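You operate a simulated robot arm through the tools that you are given. There is no shell and no other tool.

Carry out the task below with a simulated robot arm. There is one attempt and no reset: what you move stays moved.

## Task
Weigh the middle cake beside the scale and sort it into the Send or the Seconds tray.
Fine: the sign gives the limit. Tare with the small board on, weigh on the board; then board back on the table and tare again.

Only the result counts: the job must be done as asked and must still hold three seconds after the hand-in. Knocking over, shifting, dropping, spilling or breaking anything else fails it.

## Robot
A 6-joint arm with a three-finger gripper, fixed in place. Base frame: the origin is on the floor under the middle of its stand, x ahead of it, y to its left, z up; the work surface is at about z = 0.862. Units: m, degrees, N and s.
It reaches about 1.213 m from its shoulder. Its first joint turns from -166.0 to 166.0 degrees. Payload 4.89 kg.
Tool frame: the origin (TCP) lies between the finger pads and is the grasp point; the fingertips stand 0.03 m ahead of it; z points along the fingers, y is the line along which they close. The gripper opens to 0.164 m; its body begins 0.125 m behind the TCP.
Orientation is told as [roll, pitch, yaw] about the base's x, y, z axes, in that order, counted from this pose: with the fingers straight down and closing along the base's y, the tool's x points along the base's -x, its y along +y and its z along -z.

## Interface
- The arm moves only by the tool play_rows. Its argument "motion" is a list of rows, each a list of 3 entries, a list of its own where there are three numbers: the shift along the base's x, y, z in m, then the turn, a rotation vector about the base's x, y, z in rad, then the closure, from 0 (fully open) to 1 (shut). In form: [[[dx, dy, dz], [ax, ay, az], claw], ...]. A call has 1 to 20 rows; each row is the pose to reach, as a shift and turn from the pose commanded when the call began. Rows are played at 5 a second. More than 0.05 m and 8.6 degrees between two rows, or a gripper value outside its range, and nothing of the call is played. Where a pose cannot be reached the arm comes as near as it can. A force on the tool above 40 N (or 10 N above the force at the start of the call, whichever is more), or a blocked arm, ends the call early, and 0.2 s more pass. Each finger travels about 0.108 m/s and halts on what it meets, pressing with about 24 N; the grip force reading is that of the motor and also rises with nothing between the fingers. The clock runs only during rows and for 0.2 s after the last one: add rows that repeat a pose to give the fingers time. The reply holds the time, the measured pose of the TCP, the force on the tool along the base axes, the opening and the grip force, in the units named above and with some noise, with the torque about the TCP (base axes, N m) and any sound that the robot's microphone picked up, and new pictures: "pictures" is both (left out), scene, wrist or none.
- Cameras (640 x 400 px; columns grow to the right, rows downward): "scene" is fixed at [0.0496, 0.6502, 1.5861]; the picture's right is [-0.67, -0.74, 0.00], its down [-0.65, 0.59, -0.48] and it looks along [0.36, -0.32, -0.88] (base axes); focal length 214 px, centre (320, 200). "wrist" rides on the gripper at [0.076, -0.002, -0.152] in the tool frame; the picture's right is [0.02, 1.00, 0.00], its down [-0.88, 0.02, -0.47] and it looks along [-0.47, 0.01, 0.88] (tool axes); focal length 247 px, centre (320, 200). There is no depth. A picture from a camera that has moved, and an enlarged one, comes with that camera's place and axes in the base frame and with its lens.
- slide_trunk(by): moves the trunk up (or, below 0, down) by that many m; the arm rides with it, the base frame stays. It gives what a move gives, with no picture.
- enlarge(camera, box): a new picture of the part [left, top, right, bottom] of that camera's present view, enlarged. No time passes.
- sign_off(): hands the job in; it is judged then, once.

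Nothing tells you positions but the pictures and the camera data. Unless the task says otherwise, let go and move clear before handing in.

The tools are called as a command line: name --argument value ..., lists and objects as JSON in quotes. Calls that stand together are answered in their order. play_rows: Moves the arm, as the interface text tells. Its arguments: {"type":"object","properties":{"motion":{"type":"array","items":{"type":"array"}},"pictures":{"type":"string","enum":["both","scene","wrist","none"]}},"required":["motion"]} The other tools are called the same way: slide_trunk (by) moves the trunk up or down; enlarge (camera, box) takes an enlarged picture of a part of a camera's view; sign_off () hands the job in.

At the start:

```text
time_s: 0.0
ee_pos: [0.6477, 0.2288, 1.1796]
orientation: [0.0, 0.0, 0.1]
contact_force: [0.8, 0.5, 1.0]
wrist_torque: [-0.04, -0.01, 0.0]
grip_width: 0.1637
finger_force: 0.0
trunk travel left (down, up): [-0.175, 0.215]
```

scene: 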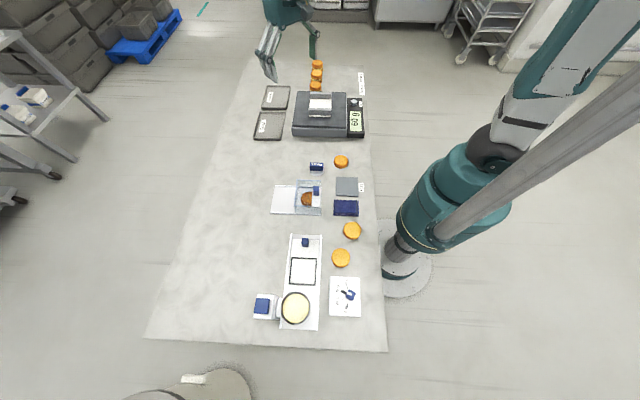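
wrist: 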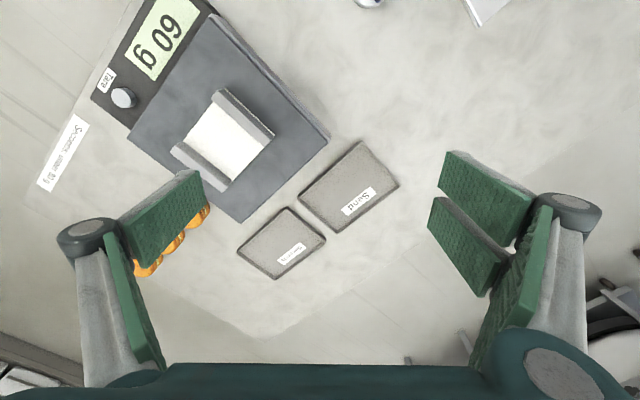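

I see a table with a scale reading 60 g with a small board on it, two trays near it, three cakes in a row beyond the scale, and other things. I will enlarge the pictures first to read the sign and find positions.

enlarge --camera "scene" --box '[240, 50, 380, 150]'

enlarge --camera "wrist" --box '[20, 0, 220, 200]'

enlarge --camera "wrist" --box '[120, 130, 420, 320]'

enlarge --camera "scene" --box '[240, 140, 390, 340]'

```text
4.00 times, centred on (310, 100) of scene
camera zoom: at [0.0496, 0.6502, 1.5861], right [-0.67, -0.74, 0.0], down [-0.65, 0.59, -0.48], along [0.36, -0.32, -0.88], focal length 858 px, centre (360, 600)
```

zoom: 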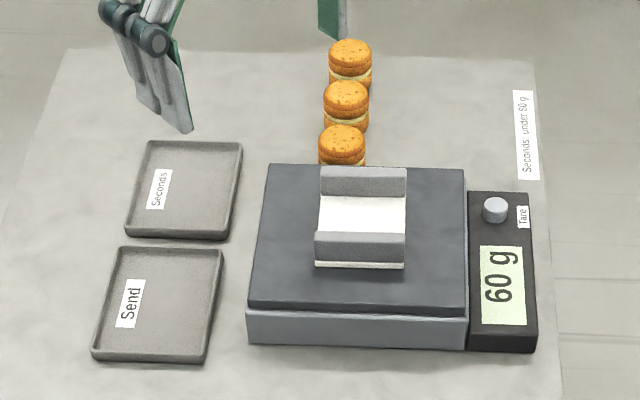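

```text
2.00 times, centred on (120, 100) of wrist
camera zoom: at [0.5711, 0.2263, 1.3307], right [-0.02, 1.0, 0.0], down [0.88, 0.02, 0.47], along [0.47, 0.01, -0.88], focal length 494 px, centre (720, 400)
```

zoom: 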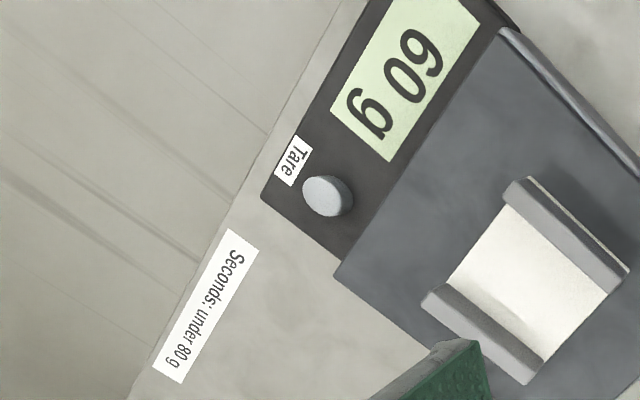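

```text
2.11 times, centred on (270, 225) of wrist
camera zoom: at [0.5711, 0.2263, 1.3307], right [-0.02, 1.0, 0.0], down [0.88, 0.02, 0.47], along [0.47, 0.01, -0.88], focal length 520 px, centre (425, 147)
```

zoom: 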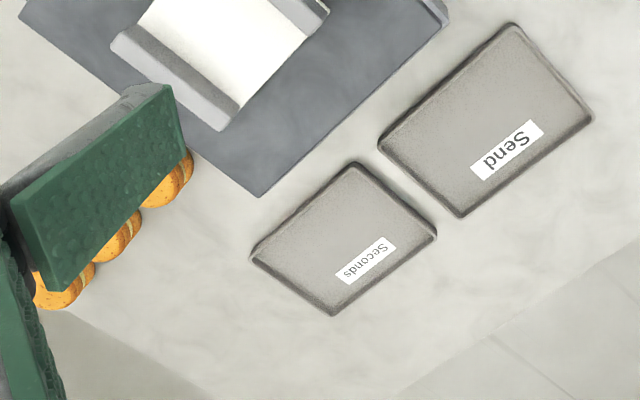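

```text
2.00 times, centred on (315, 240) of scene
camera zoom: at [0.0496, 0.6502, 1.5861], right [-0.67, -0.74, 0.0], down [-0.65, 0.59, -0.48], along [0.36, -0.32, -0.88], focal length 429 px, centre (330, 120)
```

zoom: 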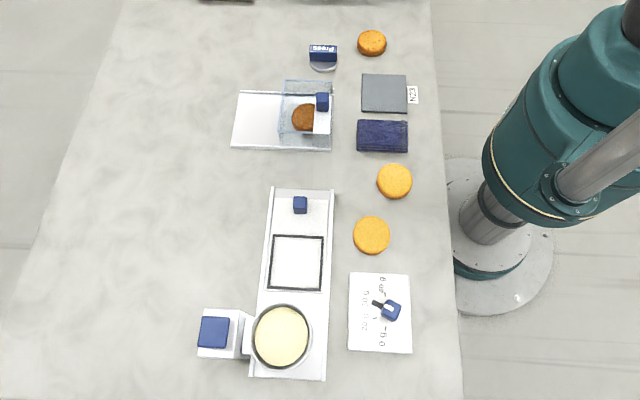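

The sign by the scale needs a closer read, and I want a close look at the fingers, board and tare button.

enlarge --camera "wrist" --box '[30, 100, 100, 200]'

enlarge --camera "scene" --box '[340, 65, 380, 105]'

enlarge --camera "wrist" --box '[40, 130, 620, 400]'

enlarge --camera "scene" --box '[300, 80, 372, 145]'

```text
4.00 times, centred on (65, 150) of wrist
camera zoom: at [0.5711, 0.2263, 1.3307], right [-0.02, 1.0, 0.0], down [0.88, 0.02, 0.47], along [0.47, 0.01, -0.88], focal length 988 px, centre (1340, 400)
```

zoom: 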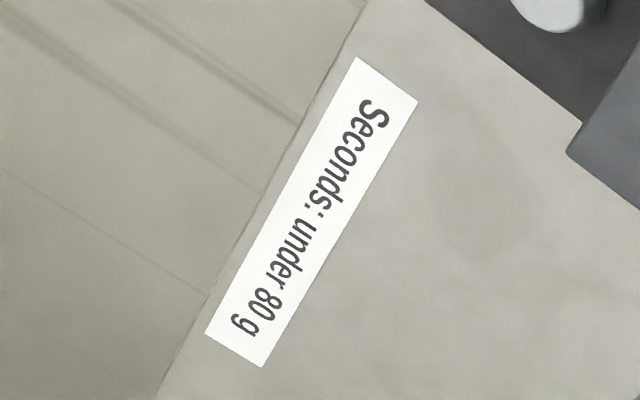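

```text
10.00 times, centred on (360, 85) of scene
camera zoom: at [0.0496, 0.6502, 1.5861], right [-0.67, -0.74, 0.0], down [-0.65, 0.59, -0.48], along [0.36, -0.32, -0.88], focal length 2145 px, centre (-80, 1350)
```

zoom: 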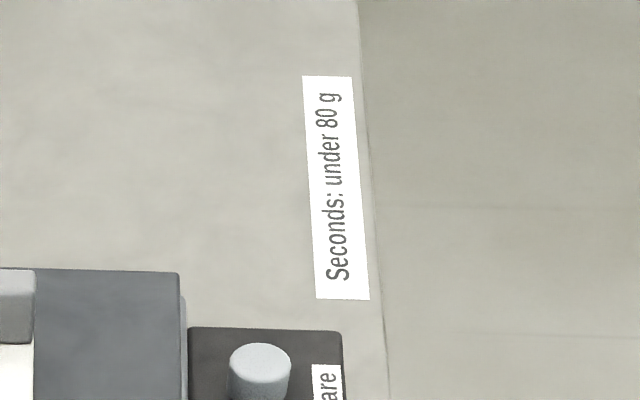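

```text
1.10 times, centred on (330, 265) of wrist
camera zoom: at [0.5711, 0.2263, 1.3307], right [-0.02, 1.0, 0.0], down [0.88, 0.02, 0.47], along [0.47, 0.01, -0.88], focal length 272 px, centre (309, 128)
```

zoom: 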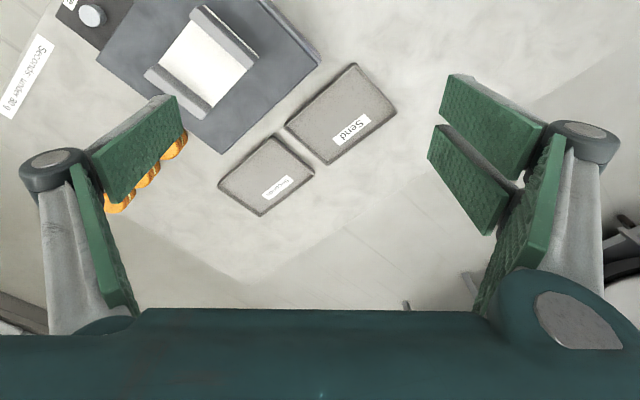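

```text
6.15 times, centred on (336, 112) of scene
camera zoom: at [0.0496, 0.6502, 1.5861], right [-0.67, -0.74, 0.0], down [-0.65, 0.59, -0.48], along [0.36, -0.32, -0.88], focal length 1320 px, centre (222, 738)
```

zoom: 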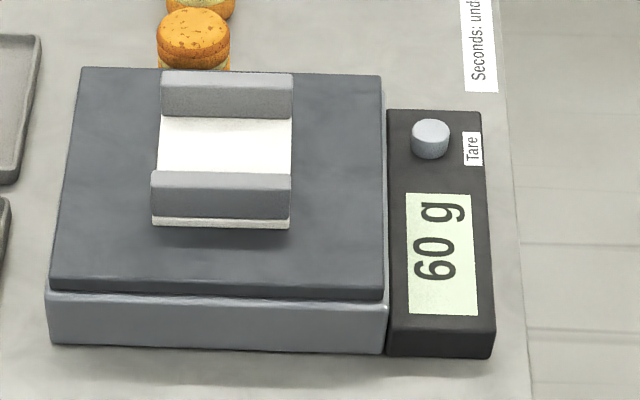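

The limit reads "Seconds: under 80 g". The table is turned about -42° in the base frame, with the scale near (0.67, 0.09) and its tare button near (0.615, -0.079, 0.912). I'll turn the hand to match and take a second view for better positions.

play_rows --motion '[[[-0.016, -0.005, 0], [0, 0, -0.12], 0], [[-0.033, -0.01, 0], [0, 0, -0.245], 0], [[-0.05, -0.015, 0], [0, 0, -0.367], 0], [[-0.066, -0.02, 0], [0, 0, -0.49], 0], [[-0.083, -0.025, 0], [0, 0, -0.612], 0], [[-0.1, -0.03, 0], [0, 0, -0.735], 0], [[-0.1, -0.03, 0], [0, 0, -0.735], 0]]' --pictures "both"

```text
time_s: 1.6
ee_pos: [0.547, 0.1979, 1.1795]
orientation: [0.0, 0.1, -42.1]
contact_force: [-0.2, -0.3, -0.1]
wrist_torque: [0.02, -0.06, 0.01]
grip_width: 0.1638
finger_force: 0.0
trunk travel left (down, up): [-0.175, 0.215]
camera wrist: at [0.4886, 0.2471, 1.3305], right [0.65, 0.76, 0.0], down [0.67, -0.58, 0.47], along [0.36, -0.31, -0.88], focal length 247 px, centre (320, 200)
```

scene: 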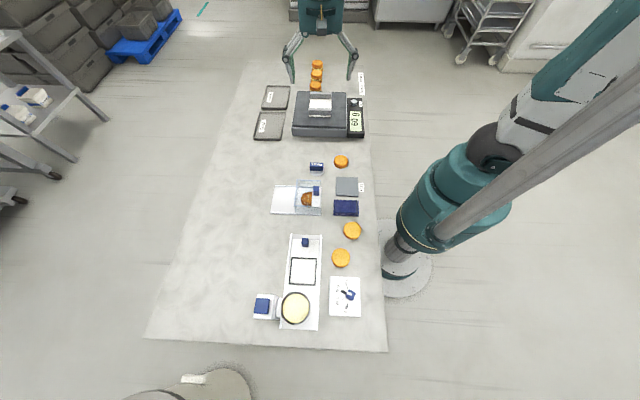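
wrist: 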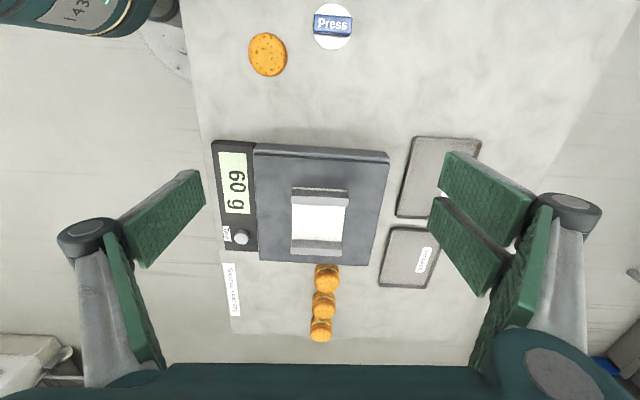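

The hand is now square to the table. I'll enlarge the wrist view to measure the board, platform, button and cakes.

enlarge --camera "wrist" --box '[200, 130, 400, 255]'

enlarge --camera "wrist" --box '[280, 180, 480, 350]'

enlarge --camera "wrist" --box '[205, 170, 285, 320]'

enlarge --camera "scene" --box '[240, 50, 380, 150]'

```text
3.20 times, centred on (300, 192) of wrist
camera zoom: at [0.4886, 0.2471, 1.3305], right [0.65, 0.76, 0.0], down [0.67, -0.58, 0.47], along [0.36, -0.31, -0.88], focal length 790 px, centre (384, 224)
```

zoom: 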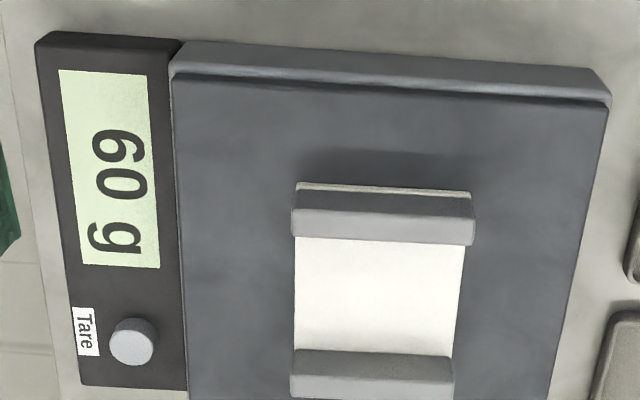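

```text
2.35 times, centred on (380, 265) of wrist
camera zoom: at [0.4886, 0.2471, 1.3305], right [0.65, 0.76, 0.0], down [0.67, -0.58, 0.47], along [0.36, -0.31, -0.88], focal length 581 px, centre (179, 47)
```

zoom: 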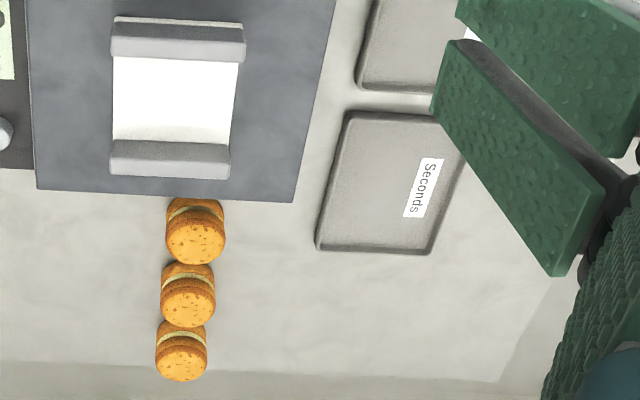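

```text
2.67 times, centred on (245, 245) of wrist
camera zoom: at [0.4886, 0.2471, 1.3305], right [0.65, 0.76, 0.0], down [0.67, -0.58, 0.47], along [0.36, -0.31, -0.88], focal length 659 px, centre (520, 80)
```

zoom: 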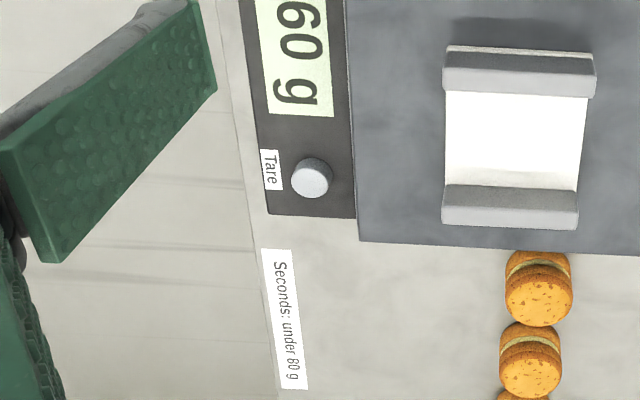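

```text
4.00 times, centred on (310, 100) of scene
camera zoom: at [0.0496, 0.6502, 1.5861], right [-0.67, -0.74, 0.0], down [-0.65, 0.59, -0.48], along [0.36, -0.32, -0.88], focal length 858 px, centre (360, 600)
```

zoom: 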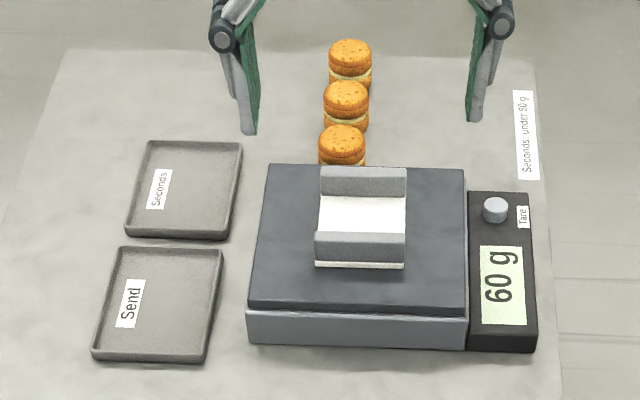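

Next I'll move the camera almost straight above the scale so the horizontal positions become accurate.

play_rows --motion '[[[0.029, -0.0345, 0], [0, 0, 0], 0], [[0.058, -0.069, 0], [0, 0, 0], 0], [[0.087, -0.1035, 0], [0, 0, 0], 0], [[0.1165, -0.138, 0], [0, 0, 0], 0], [[0.1456, -0.1724, 0], [0, 0, 0], 0], [[0.1747, -0.2069, 0], [0, 0, 0], 0], [[0.2039, -0.2414, 0], [0, 0, 0], 0], [[0.233, -0.2759, 0], [0, 0, 0], 0], [[0.2621, -0.3104, 0], [0, 0, 0], 0], [[0.2621, -0.3104, 0], [0, 0, 0], 0]]' --pictures "both"

```text
time_s: 3.8
ee_pos: [0.8103, -0.1131, 1.1804]
orientation: [0.0, -0.1, -42.2]
contact_force: [0.6, -0.4, -1.2]
wrist_torque: [0.07, 0.09, 0.02]
grip_width: 0.1638
finger_force: 0.1
trunk travel left (down, up): [-0.175, 0.215]
camera wrist: at [0.7533, -0.0631, 1.3305], right [0.65, 0.76, 0.0], down [0.67, -0.58, 0.47], along [0.36, -0.31, -0.88], focal length 247 px, centre (320, 200)
```

scene: 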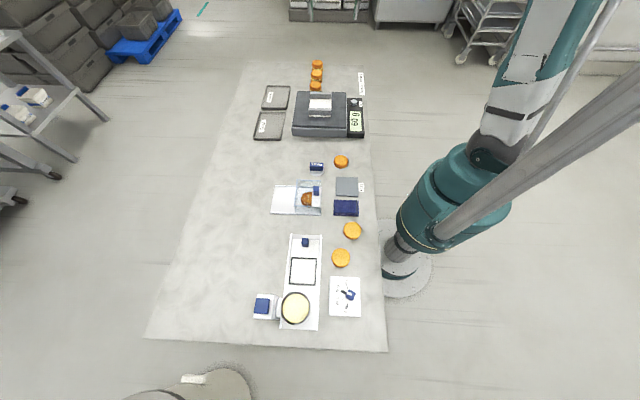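
wrist: 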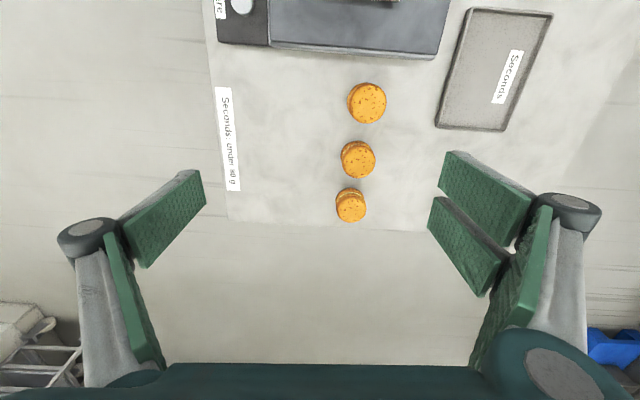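

enlarge --camera "wrist" --box '[300, 60, 440, 240]'

enlarge --camera "wrist" --box '[200, 0, 400, 80]'

enlarge --camera "wrist" --box '[400, 0, 600, 140]'

```text
2.22 times, centred on (370, 150) of wrist
camera zoom: at [0.7533, -0.0631, 1.3305], right [0.65, 0.76, 0.0], down [0.67, -0.58, 0.47], along [0.36, -0.31, -0.88], focal length 549 px, centre (209, 311)
```

zoom: 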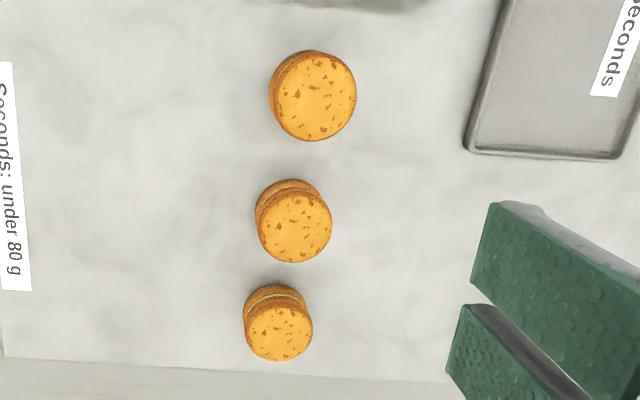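

```text
3.20 times, centred on (300, 40) of wrist
camera zoom: at [0.7533, -0.0631, 1.3305], right [0.65, 0.76, 0.0], down [0.67, -0.58, 0.47], along [0.36, -0.31, -0.88], focal length 790 px, centre (384, 712)
```

zoom: 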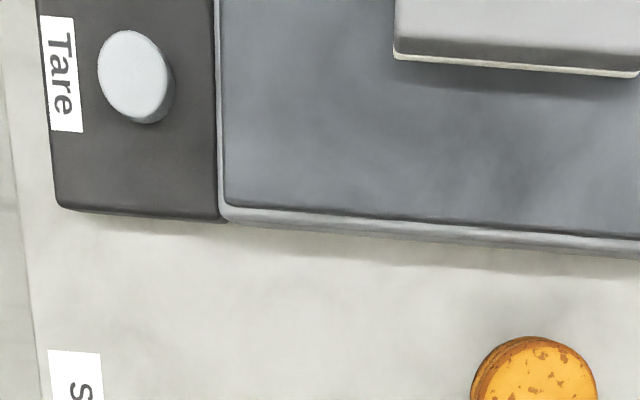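

```text
2.86 times, centred on (500, 70) of wrist
camera zoom: at [0.7533, -0.0631, 1.3305], right [0.65, 0.76, 0.0], down [0.67, -0.58, 0.47], along [0.36, -0.31, -0.88], focal length 706 px, centre (-194, 571)
```

zoom: 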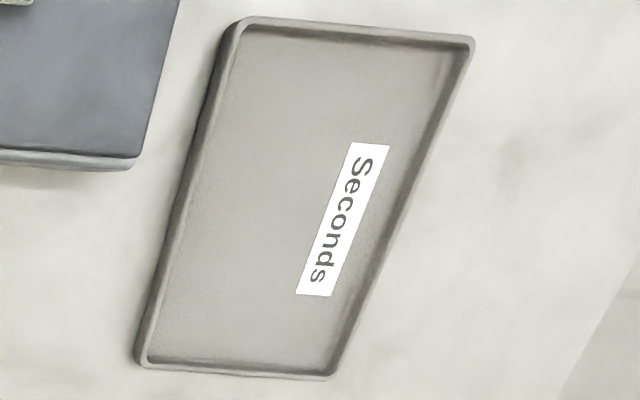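

The near-overhead view puts the middle cake at about (0.914, -0.108), top at z ≈ 0.90, and shows that the scale is turned about -45°. I'll now shut the fingers and go above the tare button.

play_rows --motion '[[[-0.037, 0.0045, 0], [0, 0, -0.01], 0.3], [[-0.075, 0.009, 0], [0, 0, -0.02], 0.6], [[-0.112, 0.0134, 0], [0, 0, -0.03], 1], [[-0.15, 0.018, 0], [0, 0, -0.04], 1], [[-0.187, 0.0223, 0], [0, 0, -0.05], 1], [[-0.187, 0.0223, -0.04], [0, 0, -0.05], 1], [[-0.187, 0.0223, -0.08], [0, 0, -0.05], 1], [[-0.187, 0.0223, -0.12], [0, 0, -0.05], 1], [[-0.187, 0.0223, -0.12], [0, 0, -0.05], 1]]' --pictures "both"

```text
time_s: 5.8
ee_pos: [0.6207, -0.0897, 1.0562]
orientation: [0.0, 0.0, -44.9]
contact_force: [0.3, 0.0, 0.9]
wrist_torque: [0.03, 0.14, 0.02]
grip_width: 0.0
finger_force: 24.0
trunk travel left (down, up): [-0.175, 0.215]
camera wrist: at [0.5663, -0.0368, 1.2089], right [0.69, 0.72, 0.0], down [0.64, -0.61, 0.47], along [0.34, -0.33, -0.88], focal length 247 px, centre (320, 200)
```

scene: 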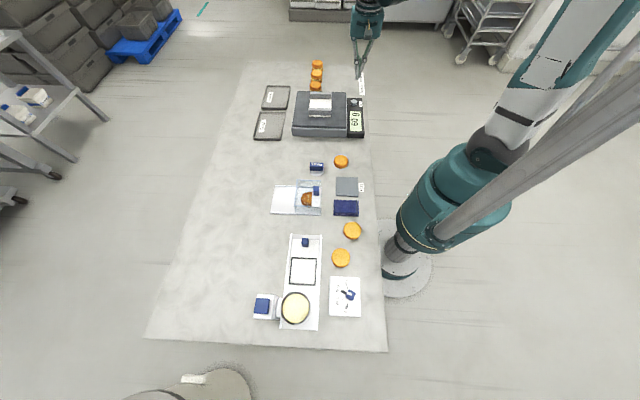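
wrist: 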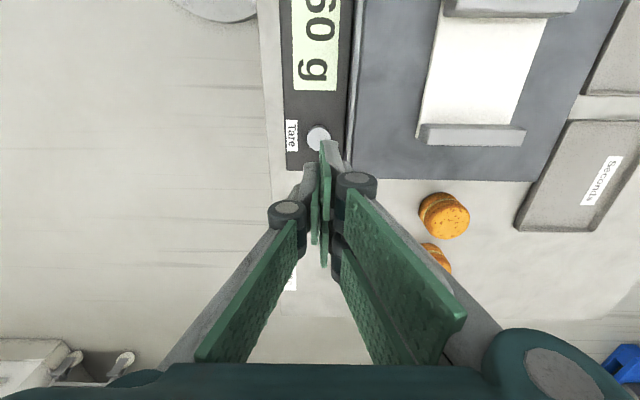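

enlarge --camera "wrist" --box '[260, 80, 420, 280]'

enlarge --camera "scene" --box '[290, 20, 400, 140]'

```text
2.00 times, centred on (340, 180) of wrist
camera zoom: at [0.5663, -0.0368, 1.2089], right [0.69, 0.72, 0.0], down [0.64, -0.61, 0.47], along [0.34, -0.33, -0.88], focal length 494 px, centre (280, 240)
```

zoom: 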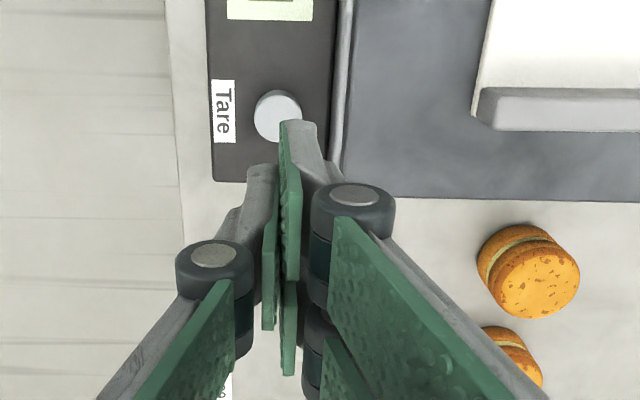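

```text
3.33 times, centred on (345, 80) of scene
camera zoom: at [0.0496, 0.6502, 1.5861], right [-0.67, -0.74, 0.0], down [-0.65, 0.59, -0.48], along [0.36, -0.32, -0.88], focal length 715 px, centre (237, 600)
```

zoom: 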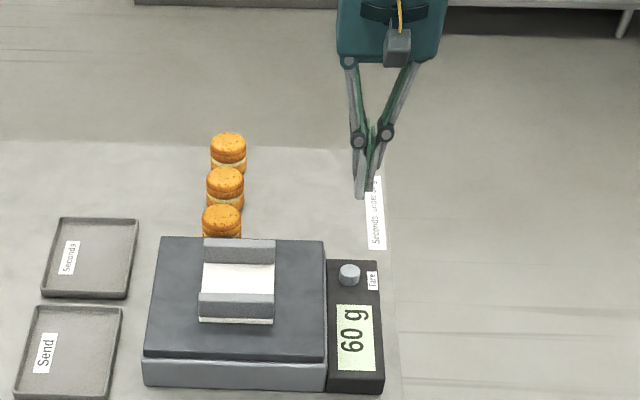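

The button is nearly under the closed fingertips, about 3 mm off. I'll lower to just above it and check.

play_rows --motion '[[[-0.004, 0.001, -0.03], [0, 0, 0], 1], [[-0.004, 0.001, -0.06], [0, 0, 0], 1], [[-0.004, 0.001, -0.085], [0, 0, 0], 1], [[-0.004, 0.001, -0.1], [0, 0, 0], 1], [[-0.004, 0.001, -0.1], [0, 0, 0], 1]]' --pictures "both"

enlarge --camera "scene" --box '[320, 60, 380, 140]'

enlarge --camera "wrist" --box '[250, 60, 410, 260]'

```text
time_s: 7.0
ee_pos: [0.6195, -0.0895, 0.9586]
orientation: [0.1, 0.1, -44.9]
contact_force: [-0.7, 0.2, -0.7]
wrist_torque: [0.02, 0.07, 0.01]
grip_width: 0.0003
finger_force: 23.7
trunk travel left (down, up): [-0.175, 0.215]
camera wrist: at [0.5643, -0.037, 1.1099], right [0.69, 0.72, 0.0], down [0.64, -0.61, 0.47], along [0.34, -0.33, -0.88], focal length 247 px, centre (320, 200)
```

scene: 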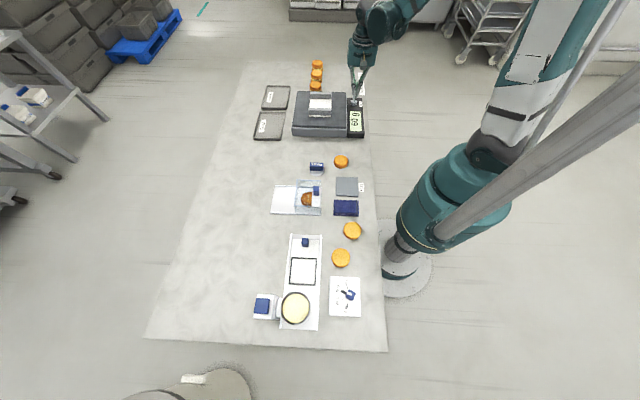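
wrist: 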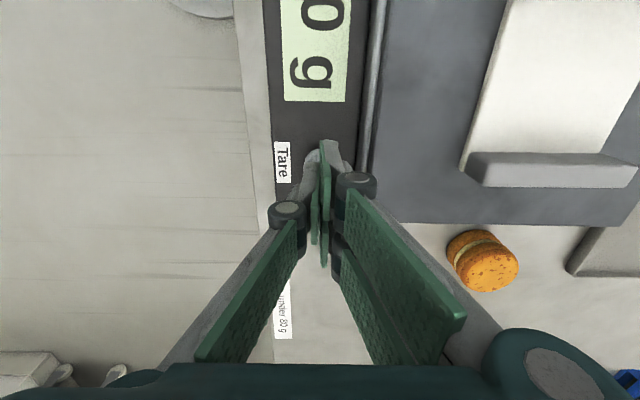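

```text
5.00 times, centred on (350, 100) of scene
camera zoom: at [0.0496, 0.6502, 1.5861], right [-0.67, -0.74, 0.0], down [-0.65, 0.59, -0.48], along [0.36, -0.32, -0.88], focal length 1072 px, centre (170, 700)
```

zoom: 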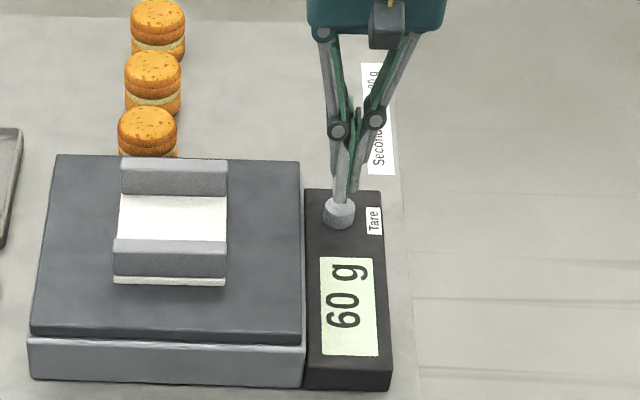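

```text
2.00 times, centred on (330, 160) of wrist
camera zoom: at [0.5643, -0.037, 1.1099], right [0.69, 0.72, 0.0], down [0.64, -0.61, 0.47], along [0.34, -0.33, -0.88], focal length 494 px, centre (300, 280)
```

zoom: 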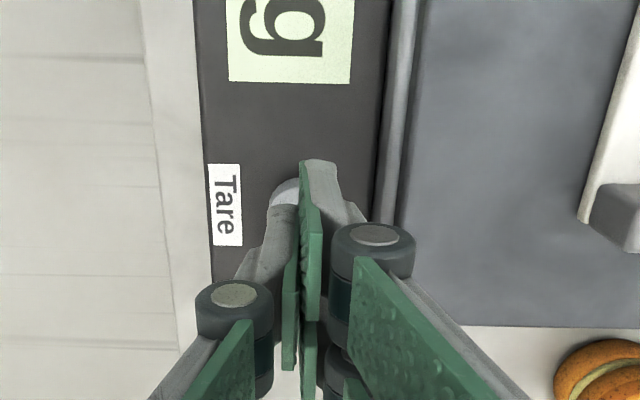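

The tips stand above the button. Now small downward steps until I feel contact.

play_rows --motion '[[[-0.001, -0.001, -0.005], [0, 0, 0], 1], [[-0.001, -0.001, -0.01], [0, 0, 0], 1], [[-0.001, -0.001, -0.014], [0, 0, 0], 1], [[-0.001, -0.001, -0.017], [0, 0, 0], 1]]' --pictures "scene"

enlarge --camera "scene" --box '[320, 60, 380, 140]'

```text
time_s: 8.0
ee_pos: [0.6173, -0.0899, 0.9422]
orientation: [0.0, 0.0, -45.0]
contact_force: [-0.5, -0.3, 0.0]
wrist_torque: [0.02, 0.02, 0.0]
grip_width: 0.0003
finger_force: 23.9
trunk travel left (down, up): [-0.175, 0.215]
```

scene: 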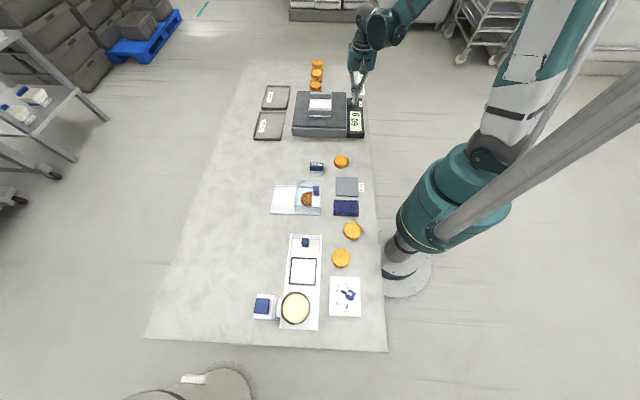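

```text
5.00 times, centred on (350, 100) of scene
camera zoom: at [0.0496, 0.6502, 1.5861], right [-0.67, -0.74, 0.0], down [-0.65, 0.59, -0.48], along [0.36, -0.32, -0.88], focal length 1072 px, centre (170, 700)
```

zoom: 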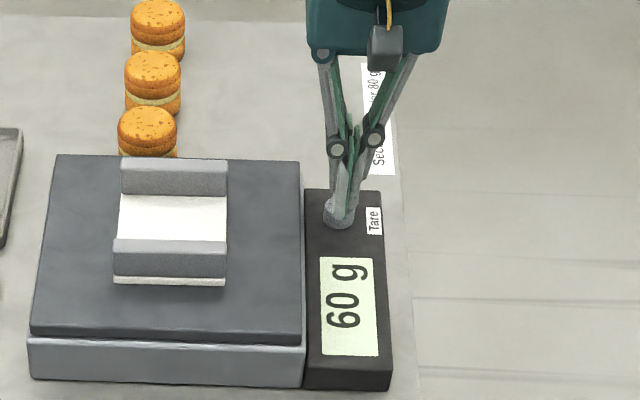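

play_rows --motion '[[[0, 0, -0.002], [0, 0, 0], 1], [[0, 0, -0.004], [0, 0, 0], 1], [[0, 0, -0.006], [0, 0, 0], 1]]' --pictures "scene"

enlarge --camera "scene" --box '[320, 60, 380, 140]'

```text
time_s: 8.8
ee_pos: [0.618, -0.09, 0.9347]
orientation: [0.0, 0.0, -44.8]
contact_force: [-0.1, -0.2, 0.1]
wrist_torque: [-0.01, -0.04, -0.01]
grip_width: 0.0
finger_force: 24.2
trunk travel left (down, up): [-0.175, 0.215]
```

scene: 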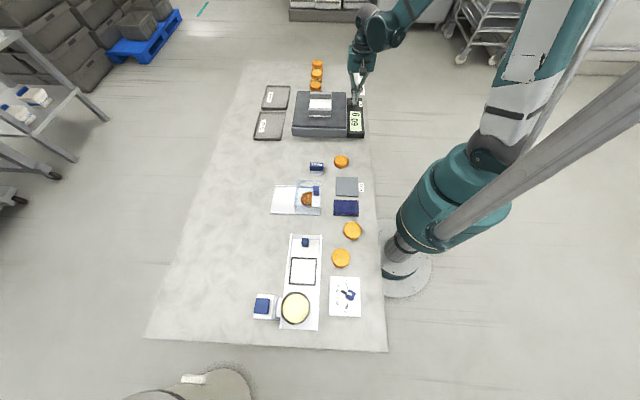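

```text
5.00 times, centred on (350, 100) of scene
camera zoom: at [0.0496, 0.6502, 1.5861], right [-0.67, -0.74, 0.0], down [-0.65, 0.59, -0.48], along [0.36, -0.32, -0.88], focal length 1072 px, centre (170, 700)
```

zoom: 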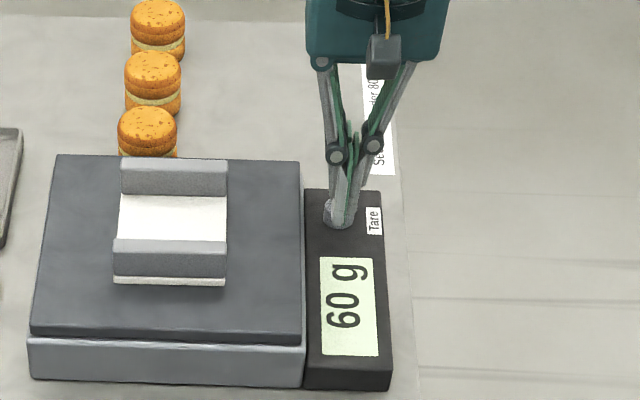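

No contact yet, with the tips at about z = 0.905. I continue in small steps.

play_rows --motion '[[[0, 0, -0.002], [0, 0, 0], 1], [[0, 0, -0.004], [0, 0, 0], 1]]' --pictures "both"

enlarge --camera "scene" --box '[320, 60, 380, 140]'

enlarge --camera "wrist" --box '[250, 60, 410, 260]'

```text
time_s: 9.4
ee_pos: [0.6178, -0.0901, 0.9316]
orientation: [0.1, 0.0, -44.9]
contact_force: [0.4, 0.6, 0.7]
wrist_torque: [-0.02, 0.01, 0.03]
grip_width: 0.0001
finger_force: 23.9
trunk travel left (down, up): [-0.175, 0.215]
camera wrist: at [0.5623, -0.0374, 1.083], right [0.69, 0.72, 0.0], down [0.64, -0.61, 0.47], along [0.34, -0.33, -0.88], focal length 247 px, centre (320, 200)
```

scene: 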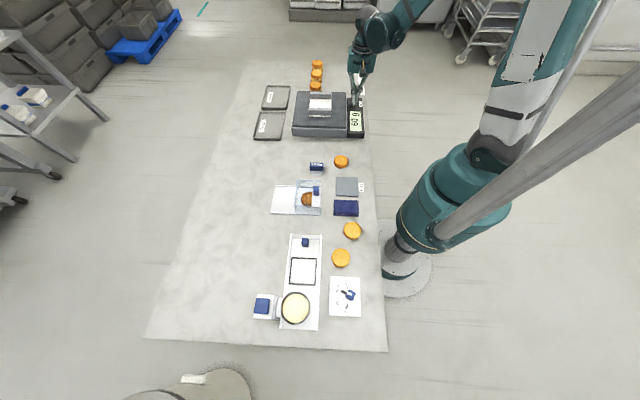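
wrist: 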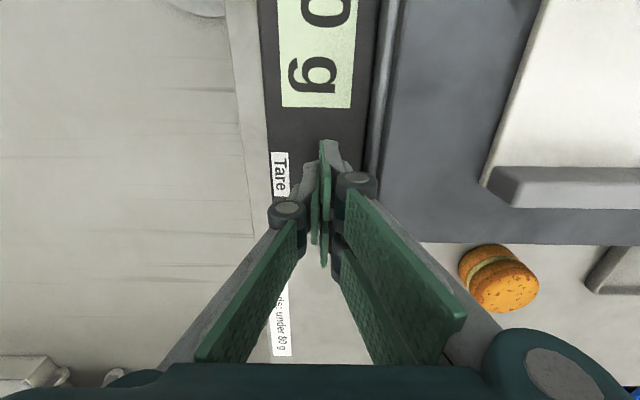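

```text
5.00 times, centred on (350, 100) of scene
camera zoom: at [0.0496, 0.6502, 1.5861], right [-0.67, -0.74, 0.0], down [-0.65, 0.59, -0.48], along [0.36, -0.32, -0.88], focal length 1072 px, centre (170, 700)
```

zoom: 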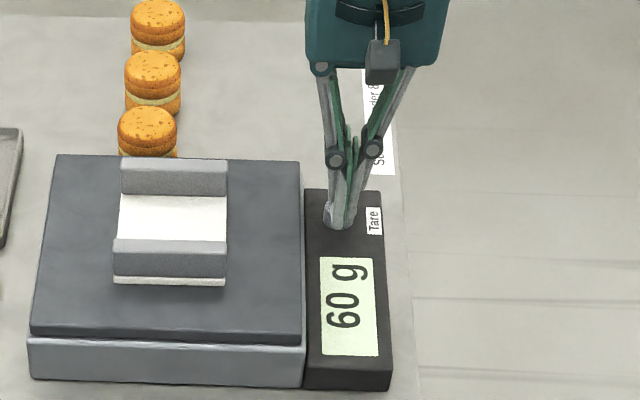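

```text
2.00 times, centred on (330, 160) of wrist
camera zoom: at [0.5623, -0.0374, 1.083], right [0.69, 0.72, 0.0], down [0.64, -0.61, 0.47], along [0.34, -0.33, -0.88], focal length 494 px, centre (300, 280)
```

zoom: 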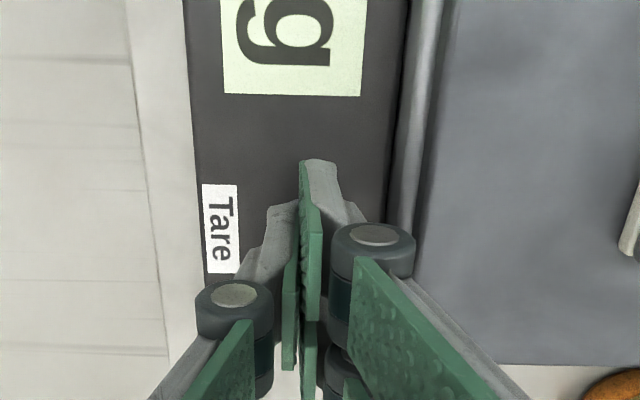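

play_rows --motion '[[[0.002, 0.001, -0.002], [0, 0, 0], 1], [[0.002, 0.001, -0.004], [0, 0, 0], 1]]' --pictures "scene"

enlarge --camera "scene" --box '[320, 60, 380, 140]'

```text
time_s: 10.0
ee_pos: [0.6198, -0.0885, 0.9277]
orientation: [-0.1, 0.0, -45.0]
contact_force: [0.7, -0.2, 3.1]
wrist_torque: [0.02, -0.04, 0.03]
grip_width: 0.0059
finger_force: 44.7
trunk travel left (down, up): [-0.175, 0.215]
heard: click
```

scene: 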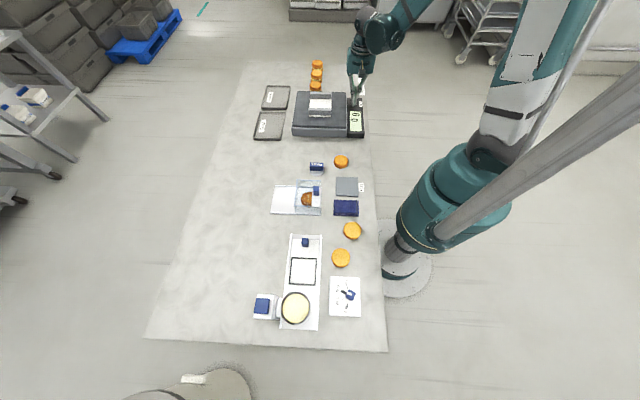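

```text
5.00 times, centred on (350, 100) of scene
camera zoom: at [0.0496, 0.6502, 1.5861], right [-0.67, -0.74, 0.0], down [-0.65, 0.59, -0.48], along [0.36, -0.32, -0.88], focal length 1072 px, centre (170, 700)
```

zoom: 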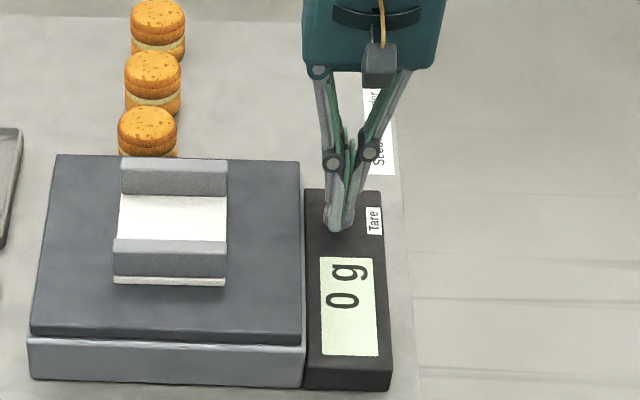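

The scale clicked and shows 0 g. I'll rise straight up, open the fingers, and take a look straight down on the board.

play_rows --motion '[[[0, 0, 0.04], [0, 0, 0], 1], [[0, 0, 0.08], [0, 0, 0], 1], [[0, 0, 0.12], [0, 0, 0], 1], [[0.035, 0.006, 0.15], [0, 0, 0], 0.6], [[0.075, 0.013, 0.17], [0, 0, 0], 0.2], [[0.115, 0.02, 0.19], [0, 0, 0], 0], [[0.155, 0.027, 0.21], [0, 0, 0], 0], [[0.1946, 0.0343, 0.22], [0, 0, 0], 0], [[0.1946, 0.0343, 0.22], [0, 0, 0], 0]]' --pictures "both"

enlarge --camera "wrist" --box '[240, 0, 400, 130]'

enlarge --camera "scene" --box '[300, 80, 372, 145]'

```text
time_s: 12.0
ee_pos: [0.815, -0.0544, 1.1447]
orientation: [-0.1, 0.1, -45.0]
contact_force: [1.2, -0.4, 0.1]
wrist_torque: [0.01, 0.08, -0.02]
grip_width: 0.164
finger_force: 0.0
trunk travel left (down, up): [-0.175, 0.215]
camera wrist: at [0.7598, -0.0012, 1.2966], right [0.69, 0.72, 0.0], down [0.64, -0.61, 0.47], along [0.34, -0.33, -0.88], focal length 247 px, centre (320, 200)
```

scene: 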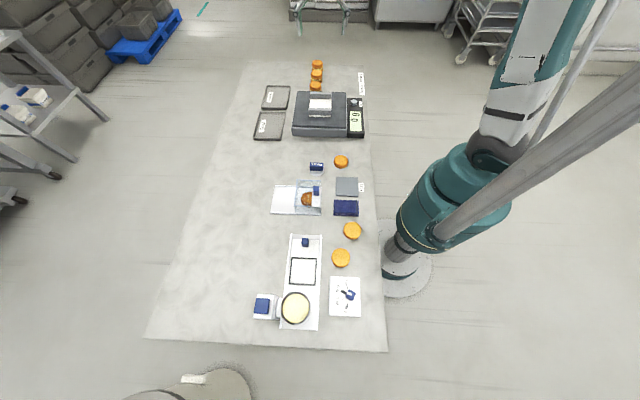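
wrist: 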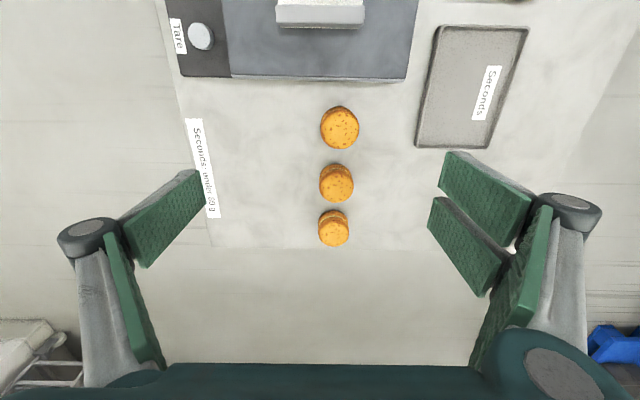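

```text
3.08 times, centred on (320, 65) of wrist
camera zoom: at [0.7598, -0.0012, 1.2966], right [0.69, 0.72, 0.0], down [0.64, -0.61, 0.47], along [0.34, -0.33, -0.88], focal length 760 px, centre (320, 615)
```

zoom: 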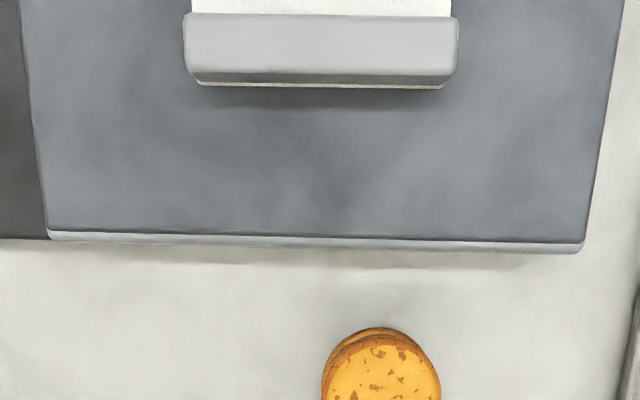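

```text
6.15 times, centred on (336, 112) of scene
camera zoom: at [0.0496, 0.6502, 1.5861], right [-0.67, -0.74, 0.0], down [-0.65, 0.59, -0.48], along [0.36, -0.32, -0.88], focal length 1320 px, centre (222, 738)
```

zoom: 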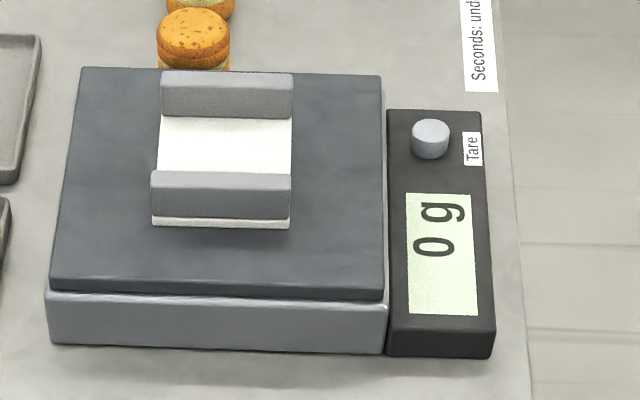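

The scale holds 0 g. The board measures about 0.10 x 0.126 m, centred near (0.683, 0.074), with a 0.089 m gap between its rails. Next I refine the middle cake's position from this view.

enlarge --camera "wrist" --box '[290, 90, 390, 260]'

enlarge --camera "scene" --box '[300, 52, 340, 92]'

```text
2.35 times, centred on (340, 175) of wrist
camera zoom: at [0.7598, -0.0012, 1.2966], right [0.69, 0.72, 0.0], down [0.64, -0.61, 0.47], along [0.34, -0.33, -0.88], focal length 581 px, centre (273, 259)
```

zoom: 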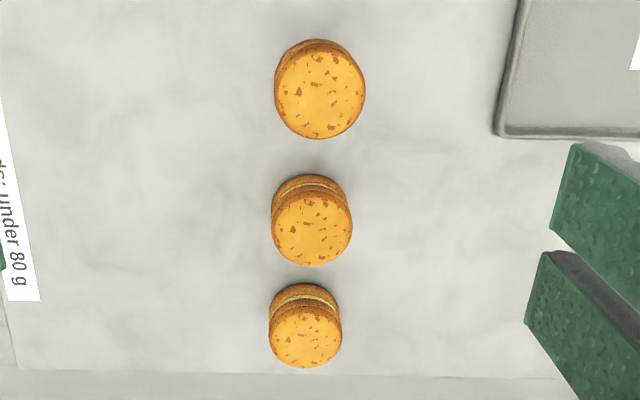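

```text
10.00 times, centred on (320, 72) of scene
camera zoom: at [0.0496, 0.6502, 1.5861], right [-0.67, -0.74, 0.0], down [-0.65, 0.59, -0.48], along [0.36, -0.32, -0.88], focal length 2145 px, centre (320, 1480)
```

zoom: 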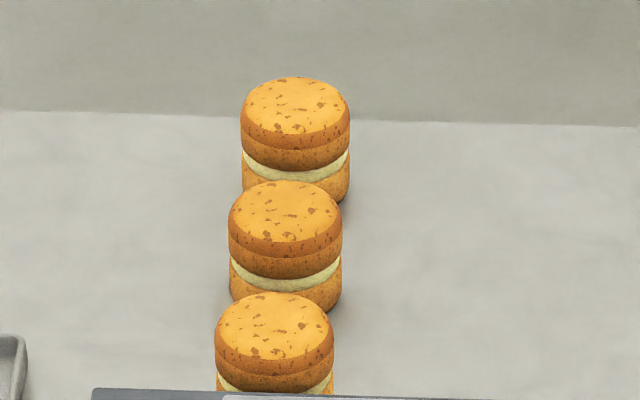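

The middle cake stands at about (0.9136, -0.1075), height 0.039 m and diameter 0.06 m. I move above it with open fingers, closing line across the row.

play_rows --motion '[[[0.033, -0.018, -0.02], [0, 0, 0], 0], [[0.066, -0.036, -0.05], [0, 0, 0], 0], [[0.0992, -0.0535, -0.08], [0, 0, 0], 0], [[0.0992, -0.0535, -0.12], [0, 0, 0], 0], [[0.0992, -0.0535, -0.15], [0, 0, 0], 0], [[0.0992, -0.0535, -0.15], [0, 0, 0], 0]]' --pictures "both"

enlarge --camera "scene" --box '[280, 20, 370, 110]'

```text
time_s: 13.4
ee_pos: [0.9112, -0.1082, 0.9981]
orientation: [0.0, 0.1, -44.9]
contact_force: [0.4, -0.5, 0.1]
wrist_torque: [0.02, 0.04, -0.01]
grip_width: 0.1642
finger_force: 0.0
trunk travel left (down, up): [-0.175, 0.215]
camera wrist: at [0.8573, -0.0552, 1.1497], right [0.69, 0.72, 0.0], down [0.64, -0.61, 0.47], along [0.34, -0.33, -0.88], focal length 247 px, centre (320, 200)
```

scene: 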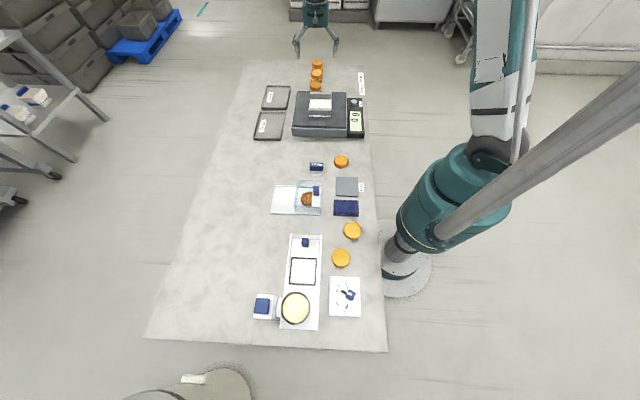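
wrist: 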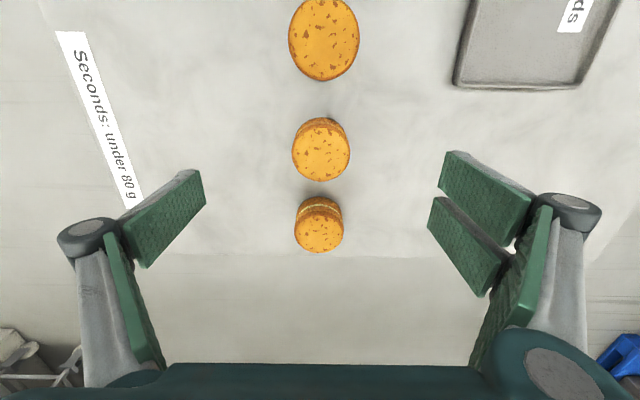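

```text
4.44 times, centred on (325, 65) of scene
camera zoom: at [0.0496, 0.6502, 1.5861], right [-0.67, -0.74, 0.0], down [-0.65, 0.59, -0.48], along [0.36, -0.32, -0.88], focal length 953 px, centre (298, 800)
```

zoom: 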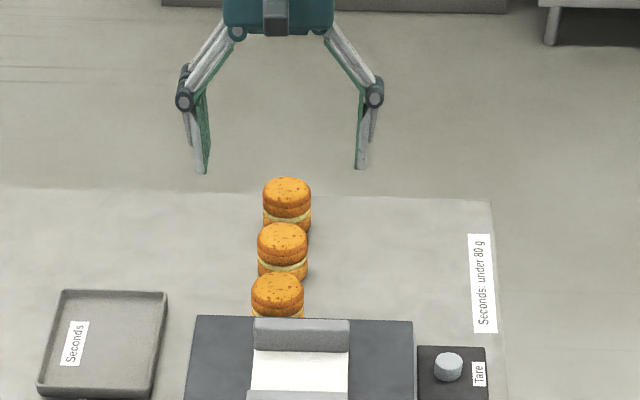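

I'm centred within 3 mm. I'll lower to grasp height and close the fingers part of the way, then check before gripping.

play_rows --motion '[[[0.002, -0.0005, -0.03], [0, 0, 0], 0], [[0.003, -0.0005, -0.06], [0, 0, 0], 0], [[0.003, -0.0005, -0.08], [0, 0, 0], 0], [[0.003, -0.0005, -0.092], [0, 0, 0], 0.2], [[0.003, -0.0005, -0.092], [0, 0, 0], 0.35], [[0.003, -0.0005, -0.092], [0, 0, 0], 0.45], [[0.003, -0.0005, -0.092], [0, 0, 0], 0.5]]' --pictures "both"

enlarge --camera "scene" --box '[280, 40, 350, 110]'

enlarge --camera "wrist" --box '[220, 80, 420, 280]'

```text
time_s: 15.0
ee_pos: [0.9167, -0.1079, 0.9077]
orientation: [0.0, -0.1, -44.9]
contact_force: [0.2, -0.7, 0.3]
wrist_torque: [-0.01, 0.0, -0.02]
grip_width: 0.082
finger_force: 0.1
trunk travel left (down, up): [-0.175, 0.215]
camera wrist: at [0.8607, -0.0555, 1.0584], right [0.69, 0.72, 0.0], down [0.64, -0.61, 0.47], along [0.34, -0.33, -0.88], focal length 247 px, centre (320, 200)
```

scene: 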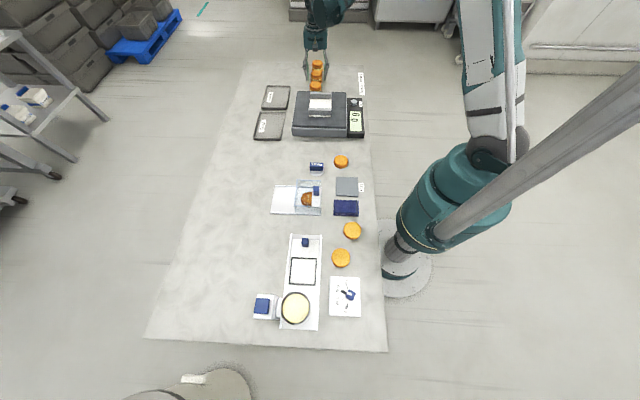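
wrist: 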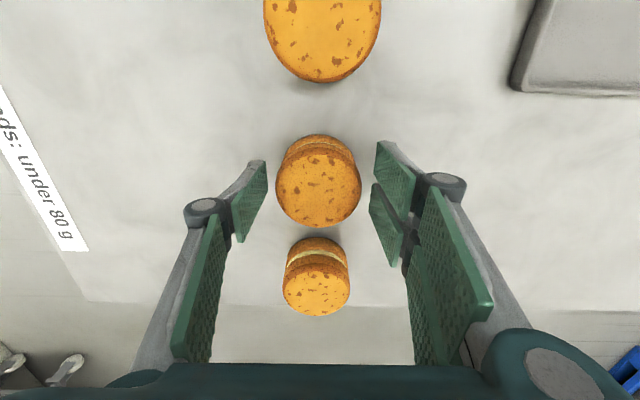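

```text
5.71 times, centred on (315, 75) of scene
camera zoom: at [0.0496, 0.6502, 1.5861], right [-0.67, -0.74, 0.0], down [-0.65, 0.59, -0.48], along [0.36, -0.32, -0.88], focal length 1226 px, centre (349, 914)
```

zoom: 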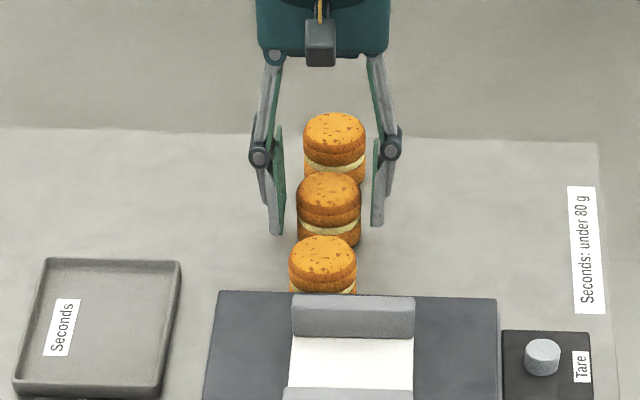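

```text
2.00 times, centred on (320, 180) of wrist
camera zoom: at [0.8607, -0.0555, 1.0584], right [0.69, 0.72, 0.0], down [0.64, -0.61, 0.47], along [0.34, -0.33, -0.88], focal length 494 px, centre (320, 240)
```

zoom: 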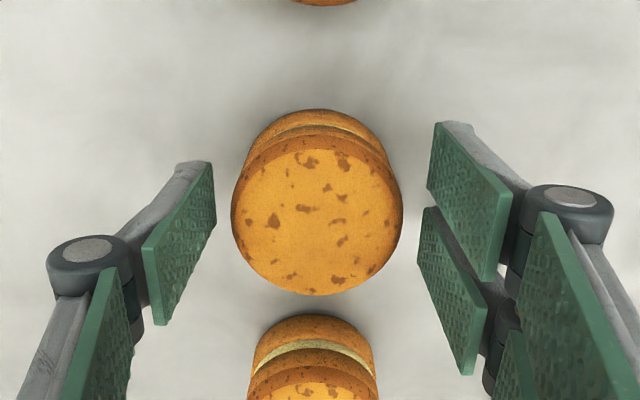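

The cake is centred between the pads. I close gently in steps.

play_rows --motion '[[[0, 0, 0], [0, 0, 0], 0.56], [[0, 0, 0], [0, 0, 0], 0.6], [[0, 0, 0], [0, 0, 0], 0.63], [[0, 0, 0], [0, 0, 0], 0.65], [[0, 0, 0], [0, 0, 0], 0.66]]' --pictures "wrist"

```text
time_s: 16.2
ee_pos: [0.9161, -0.1078, 0.9061]
orientation: [0.0, 0.0, -44.9]
contact_force: [-0.3, 0.6, 0.8]
wrist_torque: [0.02, -0.02, 0.02]
grip_width: 0.0609
finger_force: 11.0
trunk travel left (down, up): [-0.175, 0.215]
camera wrist: at [0.8607, -0.0555, 1.0585], right [0.69, 0.72, 0.0], down [0.64, -0.61, 0.47], along [0.34, -0.33, -0.88], focal length 247 px, centre (320, 200)
```

wrist: 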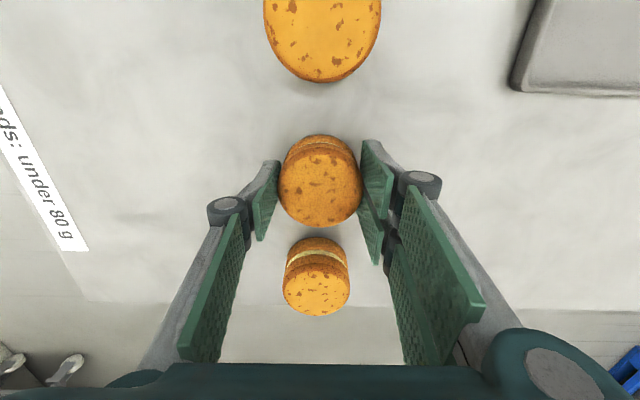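

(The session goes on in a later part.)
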